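You operate a simulated robot arm through the tools that you are given. There is no shell and no other tool. Be economical: measure what you need, move in short steps, check, and stop when the job is done.

The job below is to be done with a simulated robot arm. You get a single attempt, and the scene is never put back.

JOB
Swap the empty white pump bottle for the orange one and soap the green valve with it.
Fine: the orange one goes in the black cup, nozzle to the test block; the valve stands in the block; the white one goes on the open drainer.

Only the result counts: the job must be done as asked and must still hold three seconds after the hand-in. Knocking over, shifting, dropping, spilling or breaking anything else fails it.

ROBOT AND FRAMES
A 7-joint arm with a two-finger parallel gripper, fixed in place. Base frame: the origin is at the foot of the arm, x ahead of it, y to its left, z up; the work surface is at about z = 0. Lengths are in mm, angles in rad, forces in N, time in s.
With the tool pointing down near the work surface it reaches from about 240 to 620 mm from the base axis. Its first joint turns from -1.152 to 1.152 rad. Payload 2.6 kg.
Tool frame: the origin (TCP) lies between the finger pads and is the grasp point; the fingertips stand 30 mm ahead of it; z points along the fingers, y is the line along which they close. The gripper opens to 94 mm. The fingers are 28 mm wide and 10 mm thick; the gripper's body (50 by 96 mm) begins 55 mm behind the TCP.
Orientation is that of the tool frame in the base frame, as a unit quaternion [x, y, z, w]. With the fingers straight down and closing along the base's y, the tool's x points along the base's -x, its y along +y and its z along -z.

CONTROLS
- The arm moves only by the tool move_arm. Its argument "series" is a list that holds one entry, the list of rows, each a list of 7 numbers: the shift along the base's x, y, z in units of 200 mm (1.0 is 200 mm), then the turn, a rotation vector about the base's x, y, z in units of 180 degrees (1.0 is 180 degrees), then the opening, from 0 (shut) to 1 (fully open). In form: [[[x, y, z, ax, ay, az, hand], ...]]. A call has 1 to 10 rows; each row is the pose to reach, as a shift and turn from the pose commanded when the call began. A call with a number of a shift or a turn outside -1 to 1 is refused whole. Rows are played at 5 a second. More than 50 mm and 0.15 rad between two rows, or a gripper value outside its range, and nothing of the call is played. A pose out of reach is approached as far as the arm can. The call stops where the force on the tool passes 70 N (or 10 N more than at its start, if that is more) or the arm is blocked; 0.2 s more then pass. Each finger travels about 72 mm/s and halts on what it meets, pressing with about 33 N; the grip force reading is that of the motor and also rises with nothing between the fingers. The clock runs only during rows and for 0.2 s after the last one: add rows that repeat a pose to give the fingers time. It gives the time, the measured TCP pose, the force on the tool (base axes), the opening and the grip force at its end, in the units of the frame above (readings bear some noise), and new pictures: "pictures" is both (left out), scene, wrist or none.
- Cameras (640 x 400 px; columns grow to the right, rows downward): "scene" is fixed at [51.3, 445.5, 570.8]; the picture's right is [-0.61, -0.79, 0.00], its down [-0.41, 0.32, -0.85] and it looks along [0.68, -0.52, -0.52] (base axes); focal length 214 px, centre (320, 200). "wrist" rides on the gripper at [76, 14, -102] in the tool frame; the picture's right is [-0.18, 0.98, 0.00], its down [-0.75, -0.14, -0.64] and it looks along [-0.63, -0.12, 0.77] (tool axes); focal length 243 px, centre (320, 200).
- point_at(camera, pixels): for up to 12 pixels [column, row] of the newest picture of that camera ("zoom" is the newest enlarged one), the place [x, y, z] in the base frame of the surface seen there, good to about 3 mm. It takes no simulated time.
- enlarge(camera, box): a new picture of the part [left, top, right, bottom] of that camera's present view, enlarged. It takes no simulated time.
- job_done(): hands the job in; it is judged then, once.

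Work in short steps. Measure before you move; look again where a grasp or a placing could have gone wrong, and mend it. You have 80 turns and 200 pictures in all, those below and enlarged ones among them. Open the gripper and draw the arm clear of the work before you hand the job in, unless the task says otherwise; then end with one line.

The tools are called after ">>>" as name(argument=value, ...) on one line, values as JSON. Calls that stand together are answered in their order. move_arm: Moves the arm, as the interface text tells. Its arguments: {"type":"object","properties":{"series":{"type":"array","items":{"type":"array","items":{"type":"array","items":{"type":"number"}}}},"pictures":{"type":"string","enum":["both","scene","wrist","none"]}},"required":["series"]} The other tools are called the same way: point_at (camera, pixels) gives the place of the surface under pixels of a picture; enlarge (camera, box) takes an enlarged picture of a part of a camera's view; job_done () hands the job in.

At the start:

```text
time: 0.0
position: [296.3, 148.5, 450.4]
ee_rot: [0.0, 1.0, 0.0, 0.0]
ft_force: [0.2, 0.0, -0.6]
opening: 94.1
grasp_force: 0.0
```

scene: 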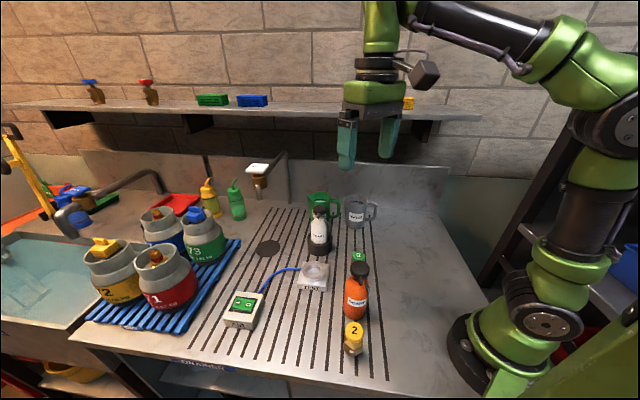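
wrist: 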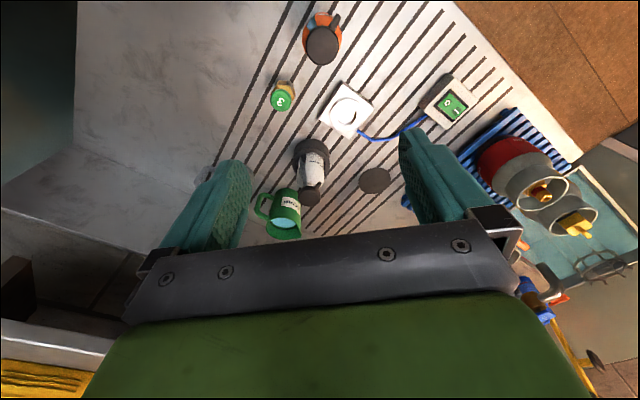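

The scene shows the white pump bottle in a black cup near (320,230), the orange one near (356,290), and the white test block at (313,275). I'll enlarge these to see the details.

>>> enlarge(camera="scene", box=[220, 170, 400, 370])

>>> enlarge(camera="wrist", box=[240, 0, 480, 240])

>>> enlarge(camera="scene", box=[80, 170, 260, 340])

```text
2.00 times, centred on (310, 270) of scene
```

zoom: 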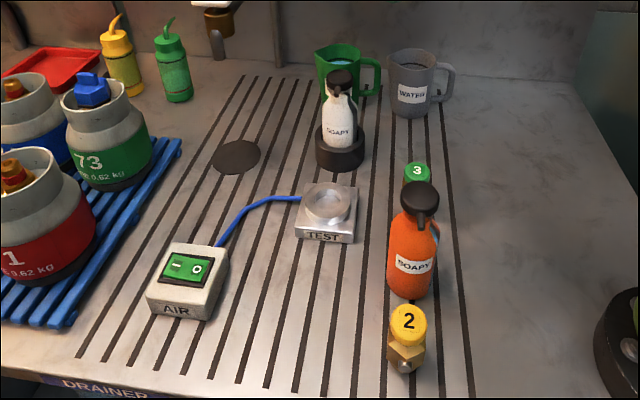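

```text
1.67 times, centred on (360, 120) of wrist
```

zoom: 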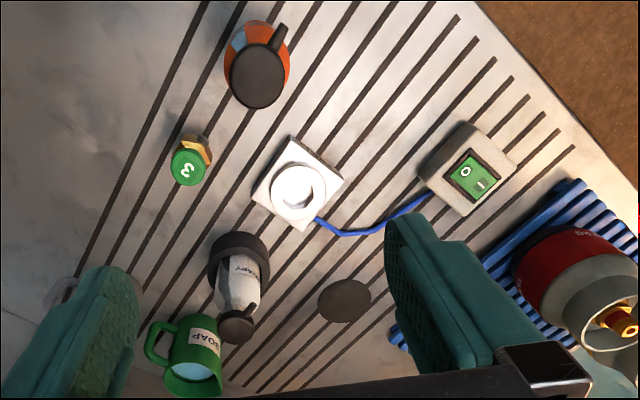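

```text
2.35 times, centred on (170, 255) of scene
```

zoom: 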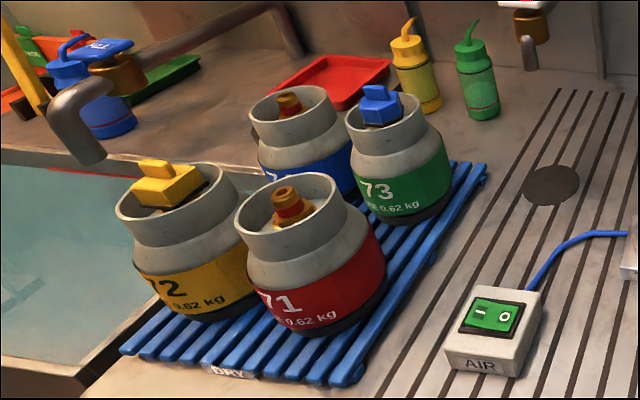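

Next I'll measure the key objects in the wrist view: valve 3, the bottles, the block, the cup and the switch.

>>> point_at(camera="wrist", pixels=[[322, 44], [338, 18], [310, 195], [312, 168], [300, 148], [280, 100], [290, 87], [346, 110], [345, 84], [374, 102], [343, 136], [319, 112]])

>>> point_at(camera="scene", pixels=[[358, 270], [364, 264], [356, 302], [319, 211], [320, 230], [310, 245], [330, 247], [359, 256], [354, 330], [315, 270], [354, 318], [353, 350]])

>>> enlarge(camera="scene", box=[320, 240, 390, 330])

>>> enlarge(camera="scene", box=[285, 190, 355, 300])

```text
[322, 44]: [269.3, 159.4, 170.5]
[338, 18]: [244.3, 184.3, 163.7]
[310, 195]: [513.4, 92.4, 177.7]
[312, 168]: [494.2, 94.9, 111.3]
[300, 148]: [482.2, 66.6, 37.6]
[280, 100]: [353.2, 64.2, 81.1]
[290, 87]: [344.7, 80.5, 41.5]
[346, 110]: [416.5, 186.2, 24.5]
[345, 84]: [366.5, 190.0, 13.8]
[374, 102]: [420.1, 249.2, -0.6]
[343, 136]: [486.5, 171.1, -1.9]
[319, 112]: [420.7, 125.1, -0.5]
```

```text
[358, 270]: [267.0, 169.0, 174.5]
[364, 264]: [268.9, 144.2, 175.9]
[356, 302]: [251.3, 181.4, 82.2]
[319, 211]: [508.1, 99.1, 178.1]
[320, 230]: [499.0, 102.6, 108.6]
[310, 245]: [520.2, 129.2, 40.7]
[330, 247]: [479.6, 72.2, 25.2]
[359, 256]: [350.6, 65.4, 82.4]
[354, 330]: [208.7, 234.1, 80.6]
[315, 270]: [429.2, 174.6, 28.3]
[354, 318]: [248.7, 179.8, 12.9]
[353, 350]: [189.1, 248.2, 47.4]
```

```text
4.44 times, centred on (355, 285) of scene
```

zoom: 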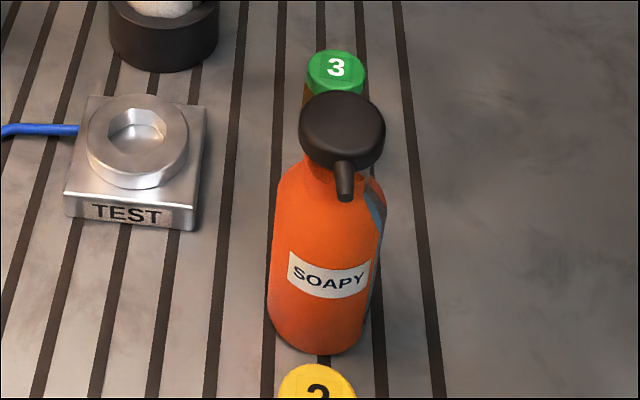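

```text
3.64 times, centred on (320, 245) of scene
```

zoom: 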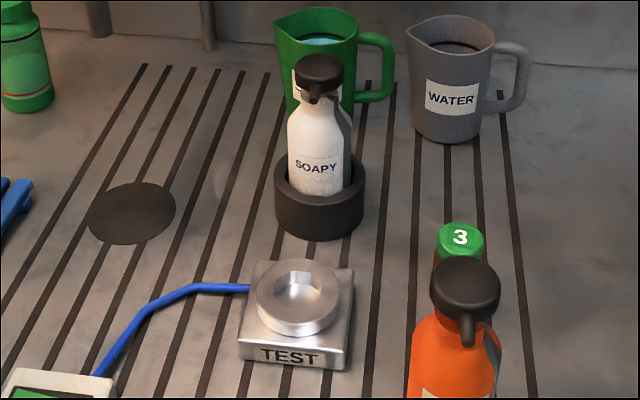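

I'll measure the block rim, the white head and nozzle, and the cup in this zoom.

>>> point_at(camera="zoom", pixels=[[254, 295], [338, 295], [297, 318], [297, 262], [297, 300], [318, 62], [314, 97], [285, 165], [352, 168], [316, 205], [460, 237], [350, 272]])

>>> enlarge(camera="wrist", box=[300, 70, 400, 150])

>>> enlarge(camera="wrist", box=[250, 60, 320, 120])

```text
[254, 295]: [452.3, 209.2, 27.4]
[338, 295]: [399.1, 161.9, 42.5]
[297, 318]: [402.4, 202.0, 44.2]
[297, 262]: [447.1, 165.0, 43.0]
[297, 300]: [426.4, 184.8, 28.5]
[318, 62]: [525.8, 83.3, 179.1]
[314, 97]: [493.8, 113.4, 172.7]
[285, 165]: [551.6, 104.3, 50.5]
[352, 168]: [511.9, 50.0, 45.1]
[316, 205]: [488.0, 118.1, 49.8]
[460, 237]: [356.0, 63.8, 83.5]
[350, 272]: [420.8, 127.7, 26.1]
```

```text
5.00 times, centred on (350, 110) of wrist
```

zoom: 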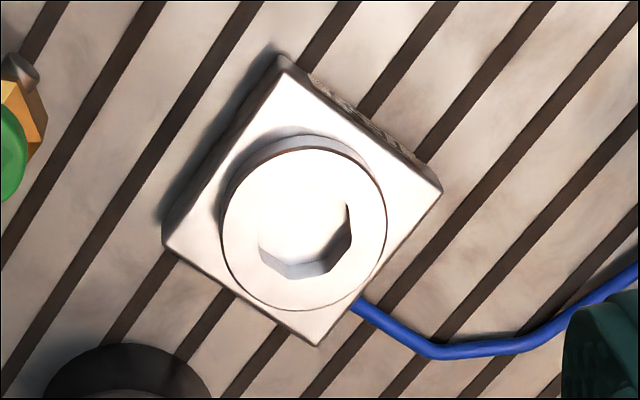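

```text
6.67 times, centred on (285, 90) of wrist
```

zoom: 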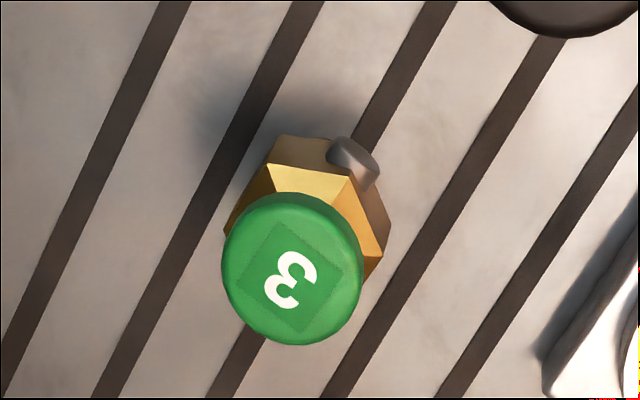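

I'll sample both bottles' profiles and the valve's side in the scene view, so I know where the bodies taper.

>>> enlarge(camera="scene", box=[320, 240, 390, 330])

>>> point_at(camera="zoom", pixels=[[325, 178], [325, 195], [325, 215], [325, 235], [325, 265], [325, 300], [325, 335], [345, 190], [340, 110], [320, 135], [275, 250], [376, 270]])

>>> point_at(camera="wrist", pixels=[[312, 185], [312, 178], [312, 172], [312, 166], [312, 160], [288, 79], [289, 76], [305, 142], [298, 155], [327, 150], [306, 22], [336, 22]])

```text
4.44 times, centred on (355, 285) of scene
```

zoom: 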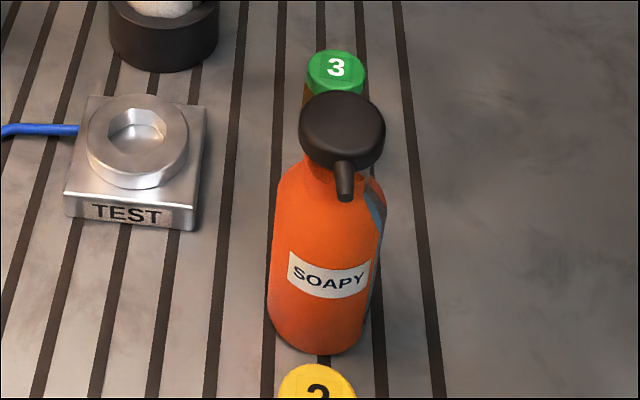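

```text
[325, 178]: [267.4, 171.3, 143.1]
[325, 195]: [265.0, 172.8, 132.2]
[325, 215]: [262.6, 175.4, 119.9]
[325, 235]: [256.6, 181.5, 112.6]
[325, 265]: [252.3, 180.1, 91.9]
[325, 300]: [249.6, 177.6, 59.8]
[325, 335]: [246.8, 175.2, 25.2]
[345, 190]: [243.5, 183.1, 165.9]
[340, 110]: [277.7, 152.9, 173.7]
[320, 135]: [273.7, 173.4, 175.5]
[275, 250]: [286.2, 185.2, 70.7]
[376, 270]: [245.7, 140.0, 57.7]
```

```text
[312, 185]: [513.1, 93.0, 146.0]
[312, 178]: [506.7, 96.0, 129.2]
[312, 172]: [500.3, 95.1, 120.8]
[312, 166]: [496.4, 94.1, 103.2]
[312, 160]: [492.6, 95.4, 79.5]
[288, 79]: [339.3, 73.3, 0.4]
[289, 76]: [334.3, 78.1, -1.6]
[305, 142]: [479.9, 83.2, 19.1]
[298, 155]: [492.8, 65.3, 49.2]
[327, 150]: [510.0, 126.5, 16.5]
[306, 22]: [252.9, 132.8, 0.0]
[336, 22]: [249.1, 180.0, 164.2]
```

The orange body is full radius (about 28 mm) up to z≈110, and its nozzle already points along azimuth ≈134°, close to the cup-to-block direction. I'll move above and behind the cup for a closer look at the white bottle, block and valve.

>>> move_arm(series=[[[0.09, -0.05, -0.2, 0, 0, 0, 1], [0.18, -0.1, -0.4, 0, 0, 0, 1], [0.26, -0.15, -0.6, 0, 0, 0, 1], [0.26, -0.15, -0.75, 0, 0, 0, 1], [0.26, -0.15, -0.75, 0, 0, 0, 1]]], pictures="wrist")

>>> point_at(camera="scene", pixels=[[290, 340], [310, 330], [325, 315], [300, 350], [290, 310], [318, 206], [322, 203], [345, 210], [319, 192], [342, 195], [290, 230], [267, 247]])

```text
time: 1.2
position: [349.7, 118.9, 300.2]
ee_rot: [0.0, 1.0, 0.0, -0.001]
ft_force: [-0.1, 0.0, 0.2]
opening: 93.7
grasp_force: 0.1
```

wrist: 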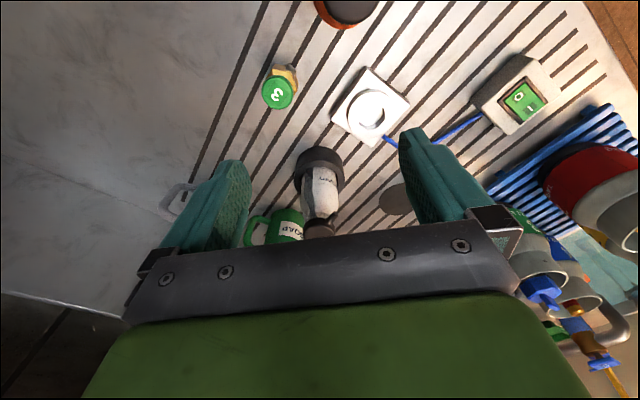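

```text
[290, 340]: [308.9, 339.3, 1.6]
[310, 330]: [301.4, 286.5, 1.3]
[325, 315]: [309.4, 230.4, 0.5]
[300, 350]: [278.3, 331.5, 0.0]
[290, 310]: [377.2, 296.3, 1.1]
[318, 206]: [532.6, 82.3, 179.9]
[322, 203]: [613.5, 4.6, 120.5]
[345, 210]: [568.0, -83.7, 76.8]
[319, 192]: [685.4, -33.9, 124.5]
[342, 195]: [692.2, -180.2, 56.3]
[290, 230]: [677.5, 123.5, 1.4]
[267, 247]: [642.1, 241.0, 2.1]
```

The mug is well behind the cup. I'll enlarge the wrist view on the white bottle and cup, the block, and valve 3.

>>> enlarge(camera="wrist", box=[280, 140, 360, 240])

>>> point_at(camera="wrist", pixels=[[320, 229], [308, 222], [332, 222], [320, 210], [304, 190], [336, 190], [320, 185], [320, 175], [296, 170], [343, 170], [320, 157], [320, 152]])

>>> enlarge(camera="wrist", box=[320, 55, 420, 155])

>>> enlarge(camera="wrist", box=[250, 50, 310, 120])

```text
4.00 times, centred on (320, 190) of wrist
```

zoom: 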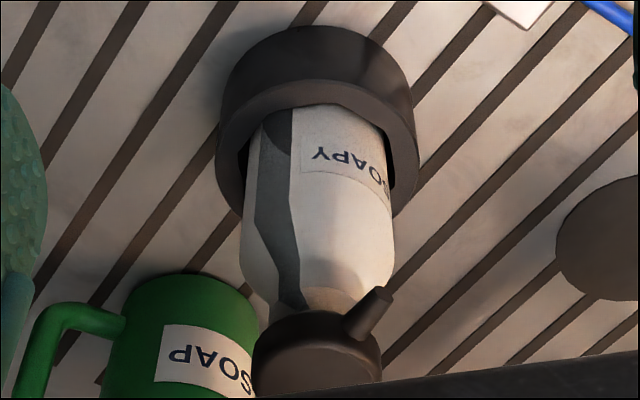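

```text
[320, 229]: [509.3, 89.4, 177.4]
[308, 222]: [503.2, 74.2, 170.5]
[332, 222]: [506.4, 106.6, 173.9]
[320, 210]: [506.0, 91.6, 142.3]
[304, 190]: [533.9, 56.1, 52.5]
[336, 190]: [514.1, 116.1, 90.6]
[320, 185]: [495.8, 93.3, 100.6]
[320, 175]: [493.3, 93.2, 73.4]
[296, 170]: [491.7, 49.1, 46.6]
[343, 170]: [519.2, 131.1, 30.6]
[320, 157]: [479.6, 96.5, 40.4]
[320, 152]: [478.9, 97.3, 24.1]
```

```text
4.00 times, centred on (370, 105) of wrist
```

zoom: 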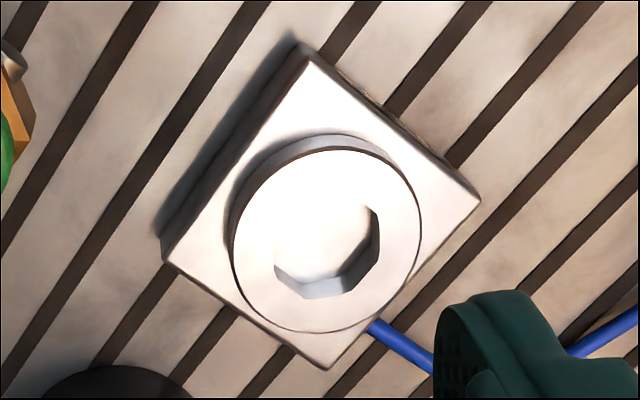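

```text
5.71 times, centred on (280, 85) of wrist
```

zoom: 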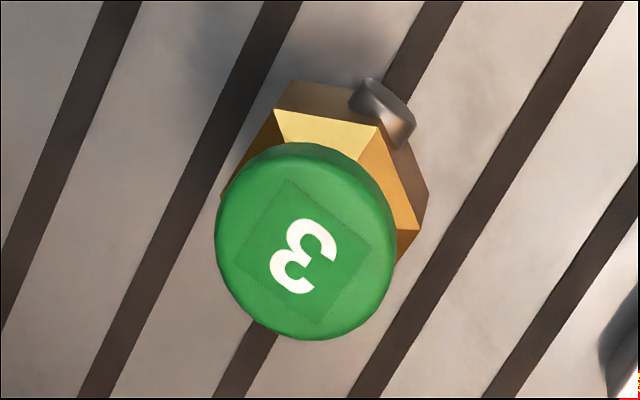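

White axis ≈(523,88), with its body full below z≈110 and its head top at ≈179. I'll move above it and turn the tool −46°, so the fingers close square to the nozzle.

>>> move_arm(series=[[[0.124, -0.022, 0, 0, 0, -0.0365, 1], [0.248, -0.044, 0, 0, 0, -0.073, 1], [0.372, -0.066, 0, 0, 0, -0.1095, 1], [0.496, -0.088, 0, 0, 0, -0.146, 1], [0.62, -0.11, 0, 0, 0, -0.1825, 1], [0.744, -0.132, 0, 0, 0, -0.219, 1], [0.868, -0.155, 0, 0, 0, -0.2556, 1], [0.868, -0.155, 0, 0, 0, -0.2556, 1]]], pictures="both")

```text
time: 3.0
position: [521.7, 87.3, 300.5]
ee_rot: [0.392, 0.92, 0.0, -0.001]
ft_force: [-0.2, 0.1, 0.6]
opening: 94.3
grasp_force: 0.0
```

scene: 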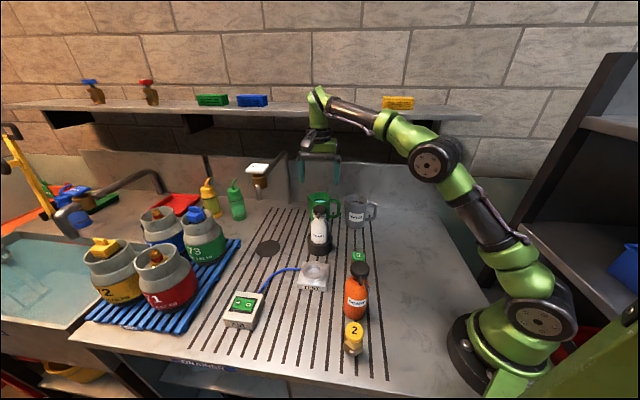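
wrist: 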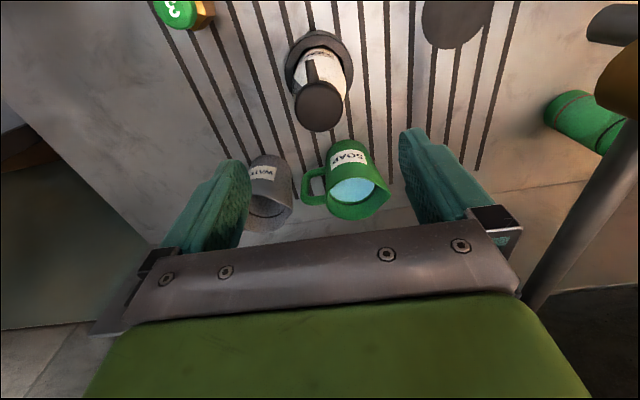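

I'm now above the bottle. I'll verify its axis using this close view.

>>> point_at(camera="wrist", pixels=[[317, 107], [296, 107], [340, 107], [318, 128], [309, 70], [326, 66], [322, 84], [300, 80], [286, 70], [353, 70], [320, 35], [335, 55]])

>>> enlarge(camera="wrist", box=[270, 20, 370, 140])

```text
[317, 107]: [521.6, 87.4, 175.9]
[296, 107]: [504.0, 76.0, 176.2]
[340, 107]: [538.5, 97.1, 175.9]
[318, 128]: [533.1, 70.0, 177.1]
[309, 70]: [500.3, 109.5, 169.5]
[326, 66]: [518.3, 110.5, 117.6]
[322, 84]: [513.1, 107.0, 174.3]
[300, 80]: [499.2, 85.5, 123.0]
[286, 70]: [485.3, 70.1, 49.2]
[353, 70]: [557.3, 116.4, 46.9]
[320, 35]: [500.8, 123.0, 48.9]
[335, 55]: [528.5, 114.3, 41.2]
```

```text
3.33 times, centred on (320, 80) of wrist
```

zoom: 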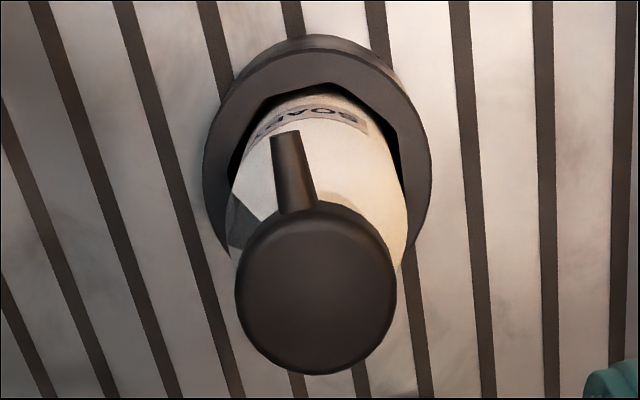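

The white axis is at (521.6,87.4) with its top at ≈177. I'm centred, so I'll descend to TCP z≈129 with the fingers open.

>>> move_arm(series=[[[0, 0, -0.2, 0, 0, 0, 1], [0, 0, -0.4, 0, 0, 0, 1], [0, 0, -0.6, 0, 0, 0, 1], [0, 0, -0.75, 0, 0, 0, 1], [0, 0, -0.82, 0, 0, 0, 1], [0, 0, -0.857, 0, 0, 0, 1], [0, 0, -0.857, 0, 0, 0, 1]]], pictures="both")

```text
time: 4.6
position: [521.4, 88.2, 129.2]
ee_rot: [0.39, 0.921, 0.0, 0.0]
ft_force: [-0.1, 0.0, 0.1]
opening: 93.9
grasp_force: 0.0
```

scene: 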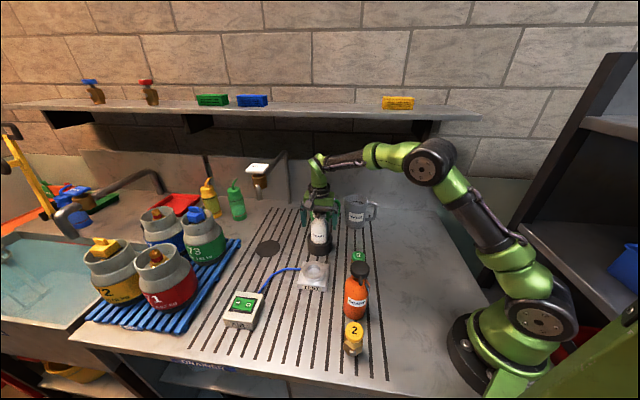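
wrist: 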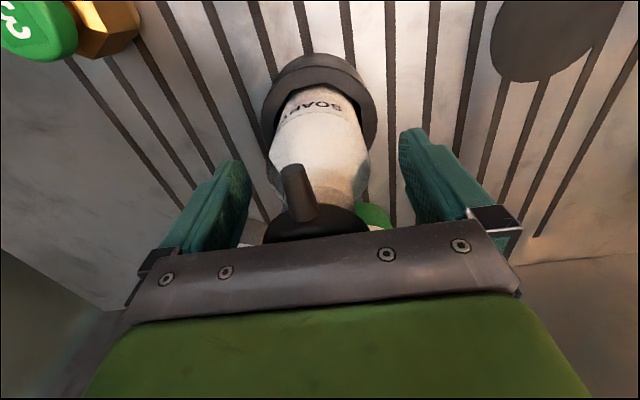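

No contact, and the bottle is centred between the fingers. Closing now; the fingers need about 0.3 s of travel.

>>> move_arm(series=[[[0, 0, 0, 0, 0, 0, 0.7], [0, 0, 0, 0, 0, 0, 0.5], [0, 0, 0, 0, 0, 0, 0.3], [0, 0, 0, 0, 0, 0, 0.3], [0, 0, 0, 0, 0, 0, 0.3], [0, 0, 0, 0, 0, 0, 0.3]]], pictures="wrist")

```text
time: 6.0
position: [521.9, 89.0, 128.6]
ee_rot: [0.391, 0.92, 0.0, 0.0]
ft_force: [0.5, -1.1, 0.1]
opening: 61.7
grasp_force: 33.8
```

wrist: 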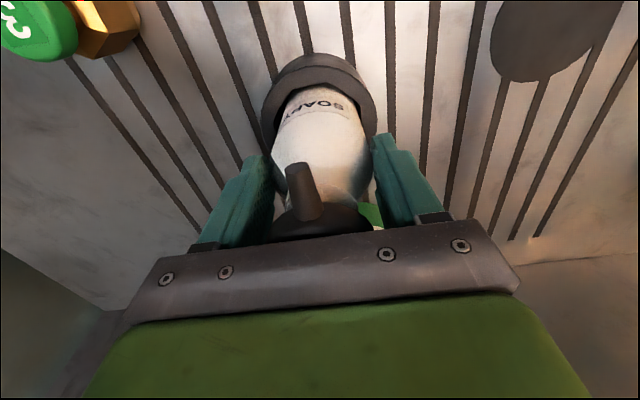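

It's gripped at 61.7 mm with 33.8 N. I'll lift 70 mm slowly and check that the cup stays put.

>>> move_arm(series=[[[0, 0, 0.05, 0, 0, 0, 0.3], [0, 0, 0.1, 0, 0, 0, 0.3], [0, 0, 0.2, 0, 0, 0, 0.3], [0, 0, 0.3, 0, 0, 0, 0.3], [0, 0, 0.4, 0, 0, 0, 0.3], [0, 0, 0.4, 0, 0, 0, 0.3]]], pictures="both")

```text
time: 7.4
position: [520.4, 89.1, 208.7]
ee_rot: [0.391, 0.921, 0.0, 0.001]
ft_force: [-0.1, 0.8, -2.9]
opening: 61.3
grasp_force: 33.5
```

scene: 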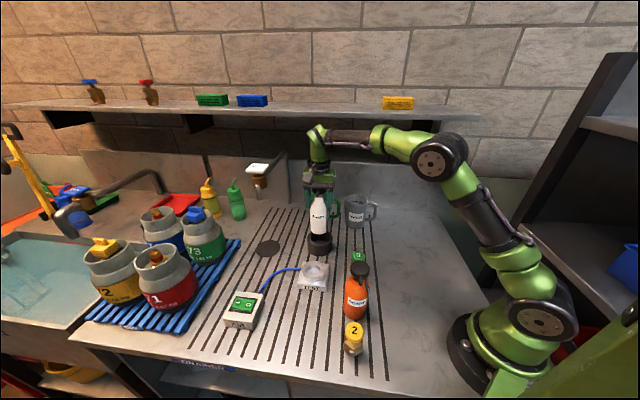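
wrist: 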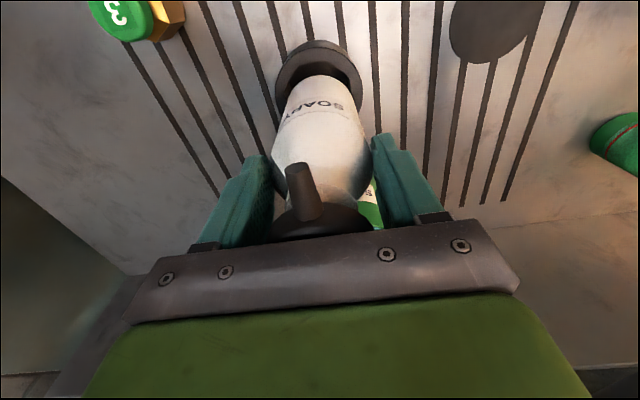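

The cup stayed and the bottle is free. I'll raise it further and carry it toward the drainer spot at (290,260).

>>> move_arm(series=[[[0, 0, 0.15, 0, 0, 0, 0.3], [0, 0, 0.3, 0, 0, 0, 0.3], [-0.15, 0.11, 0.3, 0, 0, 0, 0.3], [-0.3, 0.22, 0.3, 0, 0, 0, 0.3], [-0.45, 0.33, 0.3, 0, 0, 0, 0.3], [-0.6, 0.45, 0.3, 0, 0, 0, 0.3], [-0.75, 0.56, 0.3, 0, 0, 0, 0.3], [-0.9, 0.67, 0.3, 0, 0, 0, 0.3], [-0.9, 0.67, 0.3, 0, 0, 0, 0.3]]], pictures="both")

```text
time: 9.4
position: [342.5, 223.1, 269.7]
ee_rot: [0.391, 0.921, 0.0, 0.001]
ft_force: [-0.5, 0.3, -3.5]
opening: 61.4
grasp_force: 33.3
```

scene: 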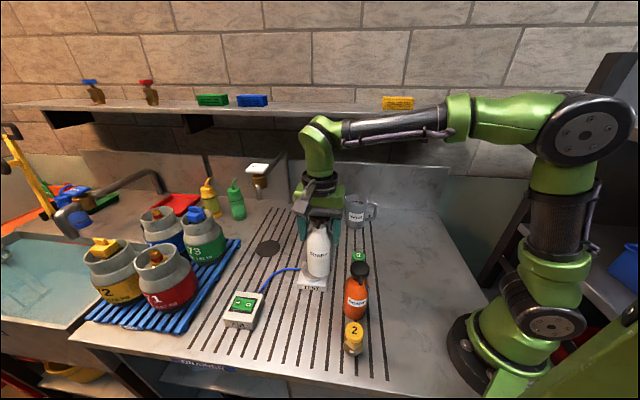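
wrist: 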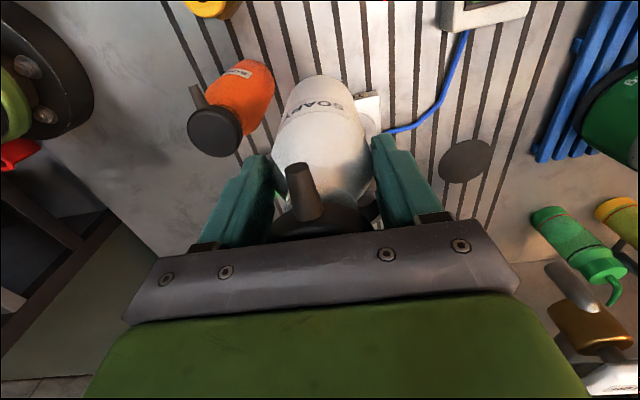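

Moving on to (290,260) and lowering partway to TCP z≈150. I'll look before setting it down.

>>> move_arm(series=[[[-0.13, 0.09, 0, 0, 0, 0, 0.3], [-0.262, 0.187, 0, 0, 0, 0, 0.3], [-0.262, 0.187, -0.2, 0, 0, 0, 0.3], [-0.262, 0.187, -0.4, 0, 0, 0, 0.3], [-0.262, 0.187, -0.6, 0, 0, 0, 0.3], [-0.262, 0.187, -0.6, 0, 0, 0, 0.3]]], pictures="both")

```text
time: 10.8
position: [290.2, 260.7, 147.8]
ee_rot: [0.391, 0.92, 0.0, -0.001]
ft_force: [0.2, 0.2, -3.0]
opening: 61.5
grasp_force: 32.7
```

scene: 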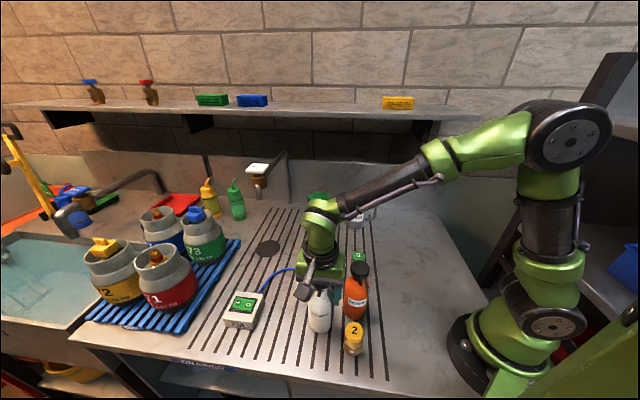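
wrist: 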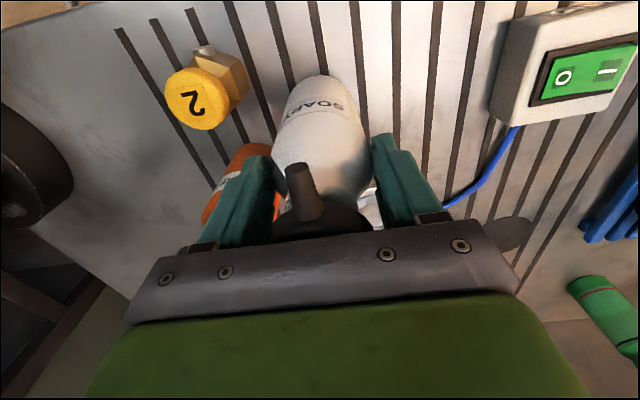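

The spot is clear, so I'll lower the last 20 mm in small steps.

>>> move_arm(series=[[[0, 0, -0.05, 0, 0, 0, 0.3], [0, 0, -0.09, 0, 0, 0, 0.3], [0, 0, -0.1, 0, 0, 0, 0.3], [0, 0, -0.108, 0, 0, 0, 0.3], [0, 0, -0.108, 0, 0, 0, 0.3]]], pictures="scene")

```text
time: 12.0
position: [289.7, 259.9, 126.7]
ee_rot: [0.391, 0.92, -0.001, -0.001]
ft_force: [0.0, 0.7, -3.3]
opening: 61.6
grasp_force: 32.7
```

scene: 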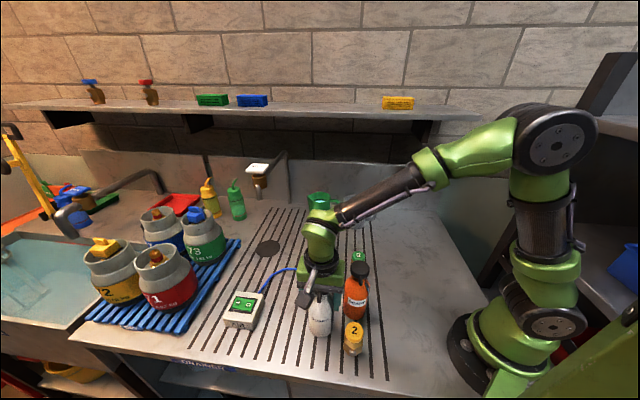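

Still hanging (−3.3 N), so I'll go down a few more millimetres in 1 mm steps.

>>> move_arm(series=[[[0, 0, -0.005, 0, 0, 0, 0.3], [0, 0, -0.01, 0, 0, 0, 0.3], [0, 0, -0.01, 0, 0, 0, 0.3]]], pictures="none")

```text
time: 12.8
position: [289.5, 259.6, 125.6]
ee_rot: [0.392, 0.92, 0.0, -0.001]
ft_force: [0.0, -0.5, -3.3]
opening: 61.7
grasp_force: 33.0
```

>>> move_arm(series=[[[0, 0, -0.005, 0, 0, 0, 0.3], [0, 0, -0.01, 0, 0, 0, 0.3], [0, 0, -0.01, 0, 0, 0, 0.3]]], pictures="none")

```text
time: 13.6
position: [288.1, 260.0, 123.3]
ee_rot: [0.391, 0.921, 0.0, 0.0]
ft_force: [0.3, 0.1, -3.9]
opening: 61.5
grasp_force: 33.4
```

Still hanging at z≈123.3; the cup floor was evidently a few mm thick. I'll continue down by 3 mm.

>>> move_arm(series=[[[0, 0, -0.005, 0, 0, 0, 0.3], [0, 0, -0.01, 0, 0, 0, 0.3], [0, 0, -0.015, 0, 0, 0, 0.3], [0, 0, -0.015, 0, 0, 0, 0.3]]], pictures="scene")

>>> enlarge(camera="scene", box=[280, 260, 380, 360])

```text
time: 14.6
position: [290.9, 261.1, 121.5]
ee_rot: [0.39, 0.921, 0.002, 0.001]
ft_force: [-4.7, -5.0, 26.6]
opening: 61.5
grasp_force: 32.9
```

scene: 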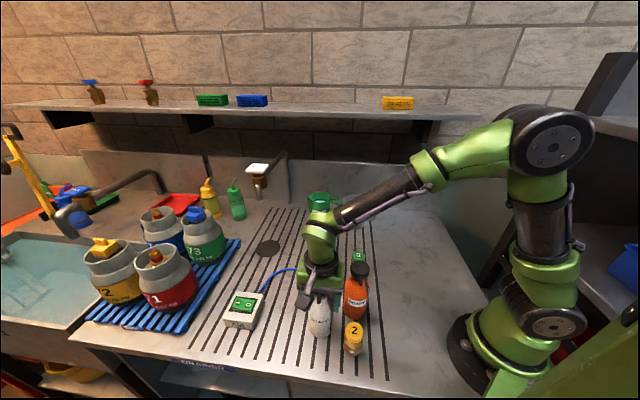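

```text
4.00 times, centred on (330, 310) of scene
```

zoom: 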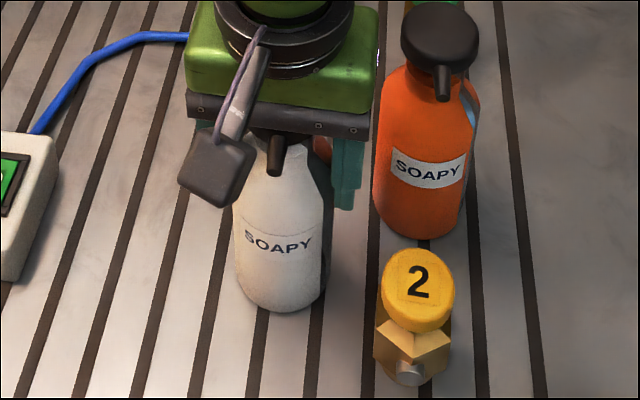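

It's touching down at 26 N. I'll ease up 1 mm, then open.

>>> move_arm(series=[[[0, 0, 0.006, 0, 0, 0, 0.3], [0, 0, 0.006, 0, 0, 0, 0.5], [0, 0, 0.006, 0, 0, 0, 0.8], [0, 0, 0.006, 0, 0, 0, 1], [0, 0, 0.006, 0, 0, 0, 1], [0, 0, 0.006, 0, 0, 0, 1]]], pictures="wrist")

```text
time: 16.0
position: [291.1, 260.9, 121.1]
ee_rot: [0.391, 0.92, 0.001, 0.0]
ft_force: [0.6, 0.1, 0.8]
opening: 93.8
grasp_force: 0.1
```

wrist: 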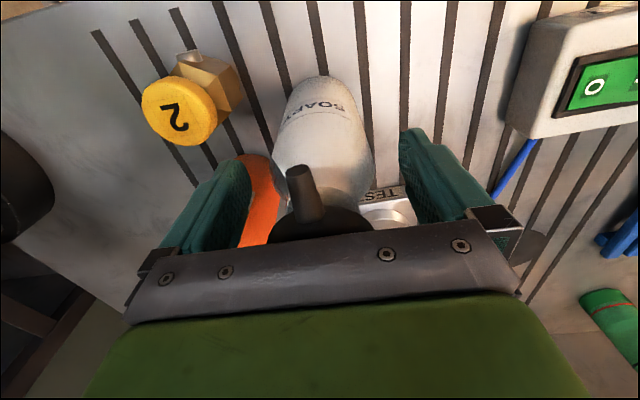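

The bottle stands free. I'll rise straight up 180 mm.

>>> move_arm(series=[[[0, 0, 0.1, 0, 0, 0, 1], [0, 0, 0.3, 0, 0, 0, 1], [0, 0, 0.5, 0, 0, 0, 1], [0, 0, 0.7, 0, 0, 0, 1], [0, 0, 0.9, 0, 0, 0, 1], [0, 0, 0.9, 0, 0, 0, 1]]], pictures="both")

```text
time: 17.4
position: [291.6, 260.3, 301.7]
ee_rot: [0.39, 0.921, 0.0, -0.001]
ft_force: [0.4, 0.1, -0.3]
opening: 94.1
grasp_force: 0.1
```

scene: 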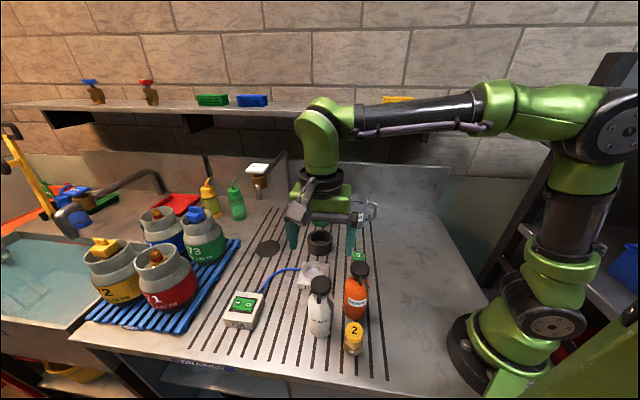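
wrist: 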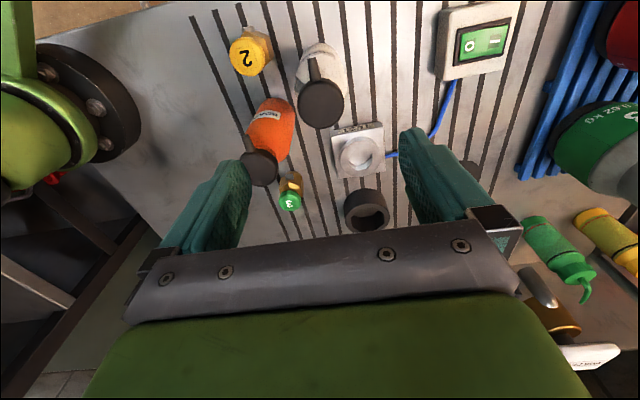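

White is upright at its spot. In this view I'll measure the cup opening, the block and the orange head.

>>> enlarge(camera="wrist", box=[320, 110, 410, 240])

>>> point_at(camera="zoom", pixels=[[265, 310], [410, 310], [338, 270], [338, 350], [338, 310], [285, 330], [395, 300], [250, 110], [390, 110], [320, 45], [320, 175], [322, 120]])

>>> point_at(camera="wrist", pixels=[[259, 167], [241, 167], [277, 167], [259, 150], [259, 184], [253, 142], [264, 135], [267, 125], [270, 112], [321, 105], [290, 202], [291, 186]])

>>> enlarge(camera="wrist", box=[230, 90, 310, 220])

```text
3.08 times, centred on (365, 175) of wrist
```

zoom: 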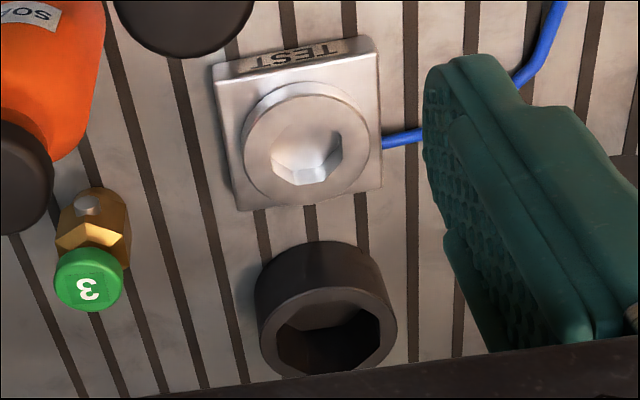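

```text
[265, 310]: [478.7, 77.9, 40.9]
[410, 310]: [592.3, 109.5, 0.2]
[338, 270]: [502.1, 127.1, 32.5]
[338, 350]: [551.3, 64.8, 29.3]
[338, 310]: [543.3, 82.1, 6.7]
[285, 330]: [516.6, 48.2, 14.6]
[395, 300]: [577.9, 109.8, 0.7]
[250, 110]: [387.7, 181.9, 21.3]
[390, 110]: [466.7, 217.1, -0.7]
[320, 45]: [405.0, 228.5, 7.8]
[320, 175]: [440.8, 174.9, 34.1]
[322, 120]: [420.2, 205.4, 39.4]
```

```text
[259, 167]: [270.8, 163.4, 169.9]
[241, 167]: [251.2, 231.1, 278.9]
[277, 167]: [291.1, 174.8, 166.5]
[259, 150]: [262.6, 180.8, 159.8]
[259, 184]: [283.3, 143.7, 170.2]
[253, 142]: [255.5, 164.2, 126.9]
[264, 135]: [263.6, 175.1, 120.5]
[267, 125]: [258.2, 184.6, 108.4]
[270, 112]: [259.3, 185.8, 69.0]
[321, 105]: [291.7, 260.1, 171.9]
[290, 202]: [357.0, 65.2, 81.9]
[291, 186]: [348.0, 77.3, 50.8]
```

```text
3.08 times, centred on (270, 155) of wrist
```

zoom: 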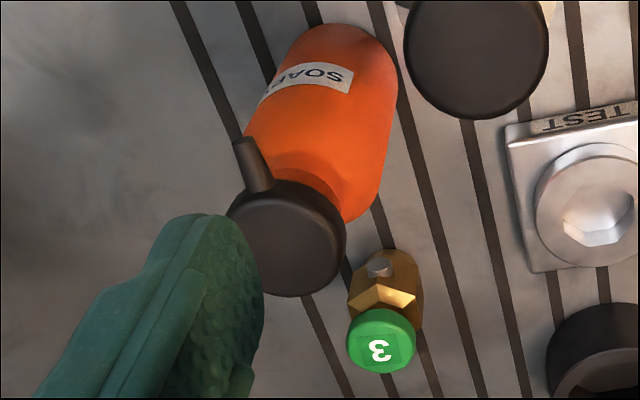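

White's top reads 172, so its base is on the surface, and the cup floor is ≈7. I'll take an overhead view of the cup and block to get exact centres before fetching orange.

>>> move_arm(series=[[[0.18, -0.12, 0, 0, 0, 0, 1], [0.36, -0.24, 0, 0, 0, 0, 1], [0.54, -0.36, 0, 0, 0, 0, 1], [0.72, -0.48, 0, 0, 0, 0, 1], [0.9, -0.6, 0, 0, 0, 0, 1], [0.9, -0.6, 0, 0, 0, 0, 1]]], pictures="wrist")

>>> enlarge(camera="wrist", box=[240, 0, 400, 160])

```text
time: 18.8
position: [470.8, 139.3, 302.9]
ee_rot: [0.39, 0.921, 0.0, -0.001]
ft_force: [0.5, -0.1, -0.3]
opening: 93.6
grasp_force: 0.0
```

wrist: 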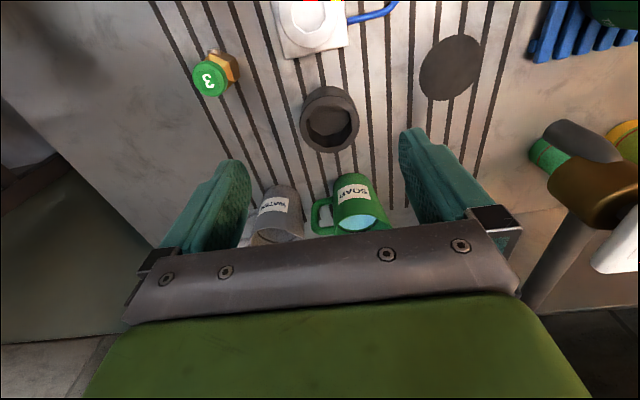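

```text
2.50 times, centred on (320, 80) of wrist
```

zoom: 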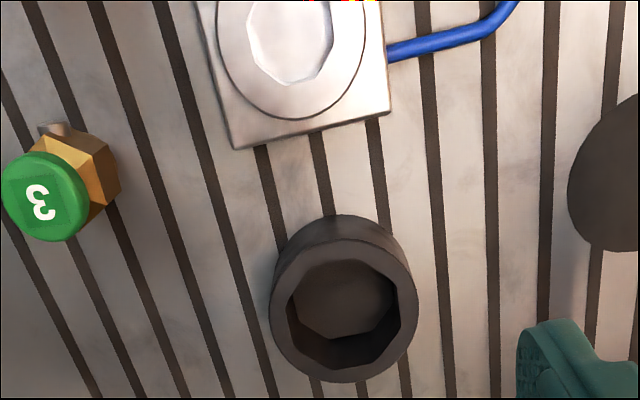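

I'll sample the cup rim, the block and its socket in this zoom.

>>> point_at(camera="zoom", pixels=[[278, 311], [409, 311], [342, 250], [342, 375], [298, 265], [390, 268], [297, 355], [388, 355], [345, 300], [230, 40], [350, 70], [290, 105]])

>>> point_at(camera="wrist", pixels=[[308, 12], [300, 15], [286, 58], [347, 42], [274, 2], [340, 10], [299, 39], [326, 43], [334, 30], [286, 20], [318, 48], [288, 34]])

```text
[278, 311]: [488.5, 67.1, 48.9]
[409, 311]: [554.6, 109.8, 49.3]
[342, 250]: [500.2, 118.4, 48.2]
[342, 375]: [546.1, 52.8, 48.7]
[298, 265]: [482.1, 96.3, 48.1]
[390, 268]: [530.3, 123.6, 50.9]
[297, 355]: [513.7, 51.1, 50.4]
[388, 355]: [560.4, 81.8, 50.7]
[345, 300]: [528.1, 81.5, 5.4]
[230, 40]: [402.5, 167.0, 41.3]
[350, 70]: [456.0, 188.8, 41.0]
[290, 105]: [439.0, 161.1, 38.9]
```

```text
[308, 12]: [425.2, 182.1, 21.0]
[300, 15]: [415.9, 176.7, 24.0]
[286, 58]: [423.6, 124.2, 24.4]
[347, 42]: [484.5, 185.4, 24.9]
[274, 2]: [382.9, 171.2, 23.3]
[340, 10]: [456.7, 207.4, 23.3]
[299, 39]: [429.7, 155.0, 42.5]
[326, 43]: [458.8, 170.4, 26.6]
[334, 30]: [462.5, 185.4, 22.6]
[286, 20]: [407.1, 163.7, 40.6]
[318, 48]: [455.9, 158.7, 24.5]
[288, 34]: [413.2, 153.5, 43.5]
```

Cup centre ≈(522,87.6); block centre ≈(424,185), turned 45°. Now I'll go above the orange bottle at height 300 and measure its axis from overhead.

>>> move_arm(series=[[[-0.2, 0.02, 0, 0, 0, 0, 1], [-0.4, 0.04, 0, 0, 0, 0, 1], [-0.6, 0.06, 0, 0, 0, 0, 1], [-0.8, 0.08, 0, 0, 0, 0, 1], [-1.0, 0.1, 0, 0, 0, 0, 1], [-1.0, 0.1, 0, 0, 0, 0, 1]]], pictures="wrist")

>>> enlarge(camera="wrist", box=[260, 10, 380, 150])

```text
time: 20.2
position: [270.1, 158.9, 302.2]
ee_rot: [0.391, 0.921, 0.0, 0.0]
ft_force: [-1.0, -0.2, 1.5]
opening: 93.8
grasp_force: 0.0
```

wrist: 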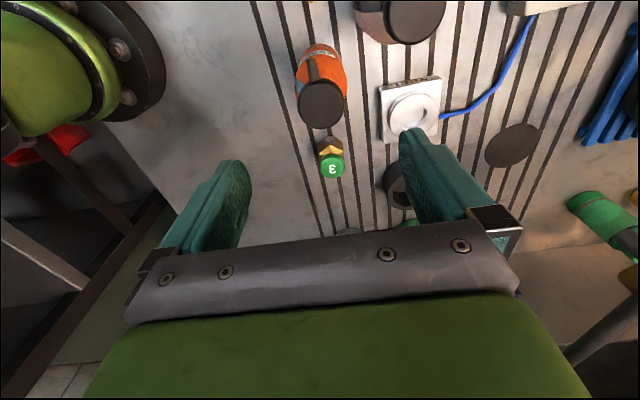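

```text
2.86 times, centred on (320, 80) of wrist
```

zoom: 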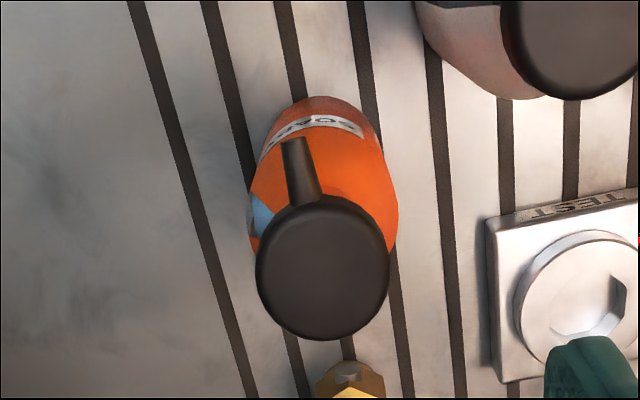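

Orange's nozzle has the same yaw relative to the tool as white's did. I'll sample the head and nozzle.

>>> point_at(camera="zoom", pixels=[[323, 268], [265, 268], [381, 268], [323, 205], [323, 333], [295, 144], [300, 165], [253, 200], [396, 200], [330, 110], [283, 215], [365, 215]])

```text
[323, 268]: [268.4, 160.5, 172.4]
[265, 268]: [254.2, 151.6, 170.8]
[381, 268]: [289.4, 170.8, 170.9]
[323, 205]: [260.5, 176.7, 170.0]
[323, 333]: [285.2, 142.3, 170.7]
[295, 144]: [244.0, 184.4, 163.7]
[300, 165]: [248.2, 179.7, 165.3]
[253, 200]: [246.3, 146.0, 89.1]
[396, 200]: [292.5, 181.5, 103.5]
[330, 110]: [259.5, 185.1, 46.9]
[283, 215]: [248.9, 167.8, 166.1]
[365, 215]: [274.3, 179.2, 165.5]
```

Orange axis ≈(270.5,160.5), top ≈171.5. I'll descend to TCP z≈122.5, the same relative grasp as white.

>>> move_arm(series=[[[0.005, 0.006, -0.2, 0, 0, 0, 1], [0.005, 0.006, -0.4, 0, 0, 0, 1], [0.005, 0.006, -0.6, 0, 0, 0, 1], [0.005, 0.006, -0.75, 0, 0, 0, 1], [0.005, 0.006, -0.85, 0, 0, 0, 1], [0.005, 0.006, -0.895, 0, 0, 0, 1], [0.005, 0.006, -0.895, 0, 0, 0, 1]]], pictures="both")

```text
time: 21.8
position: [270.3, 161.7, 121.5]
ee_rot: [0.391, 0.92, 0.0, -0.001]
ft_force: [0.8, 0.1, -0.7]
opening: 94.1
grasp_force: 0.1
```

scene: 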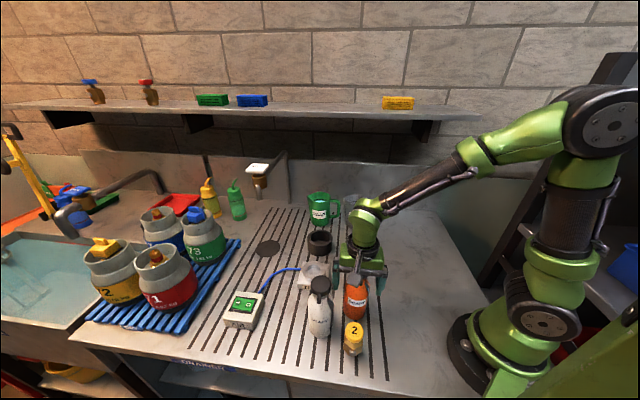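
wrist: 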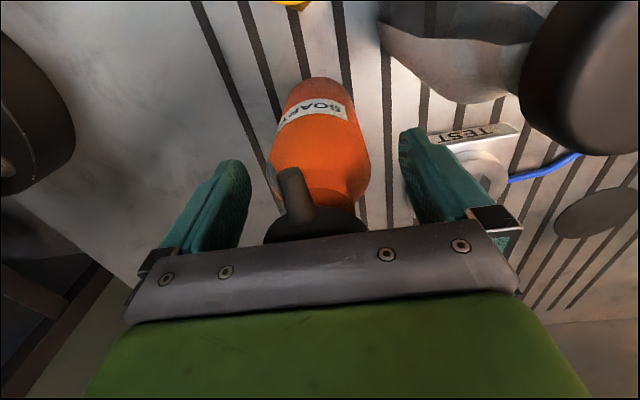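

No contact, and orange is centred. I'll close, then lift in the next call.

>>> move_arm(series=[[[0, 0, 0, 0, 0, 0, 0.7], [0, 0, 0, 0, 0, 0, 0.5], [0, 0, 0, 0, 0, 0, 0.3], [0, 0, 0, 0, 0, 0, 0.3], [0, 0, 0, 0, 0, 0, 0.3], [0, 0, 0, 0, 0, 0, 0.3]]], pictures="wrist")

```text
time: 23.2
position: [269.2, 161.6, 122.2]
ee_rot: [0.39, 0.921, 0.0, 0.0]
ft_force: [0.5, 1.3, -0.5]
opening: 61.5
grasp_force: 33.5
```

wrist: 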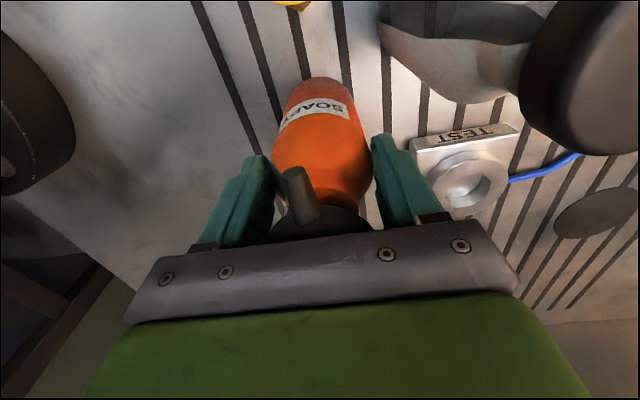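

Gripped at 61.5 mm. I'll lift 140 mm and start toward the cup.

>>> move_arm(series=[[[0, 0, 0.1, 0, 0, 0, 0.3], [0, 0, 0.3, 0, 0, 0, 0.3], [0, 0, 0.5, 0, 0, 0, 0.3], [0, 0, 0.7, 0, 0, 0, 0.3], [0.15, -0.043, 0.7, 0, 0, 0, 0.3], [0.3, -0.087, 0.7, 0, 0, 0, 0.3], [0.45, -0.13, 0.7, 0, 0, 0, 0.3], [0.6, -0.174, 0.7, 0, 0, 0, 0.3], [0.75, -0.217, 0.7, 0, 0, 0, 0.3], [0.75, -0.217, 0.7, 0, 0, 0, 0.3]]], pictures="both")

```text
time: 25.4
position: [421.4, 118.7, 260.7]
ee_rot: [0.391, 0.92, 0.001, 0.0]
ft_force: [-0.3, -0.1, -5.7]
opening: 61.3
grasp_force: 33.0
```

scene: 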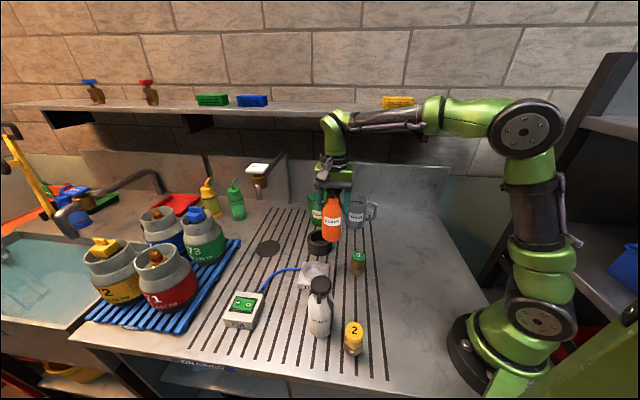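
wrist: 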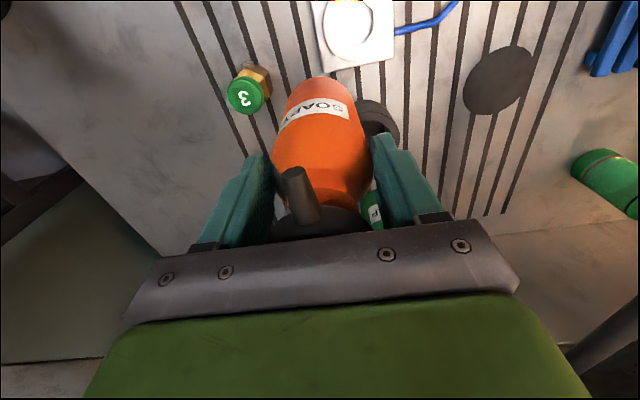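

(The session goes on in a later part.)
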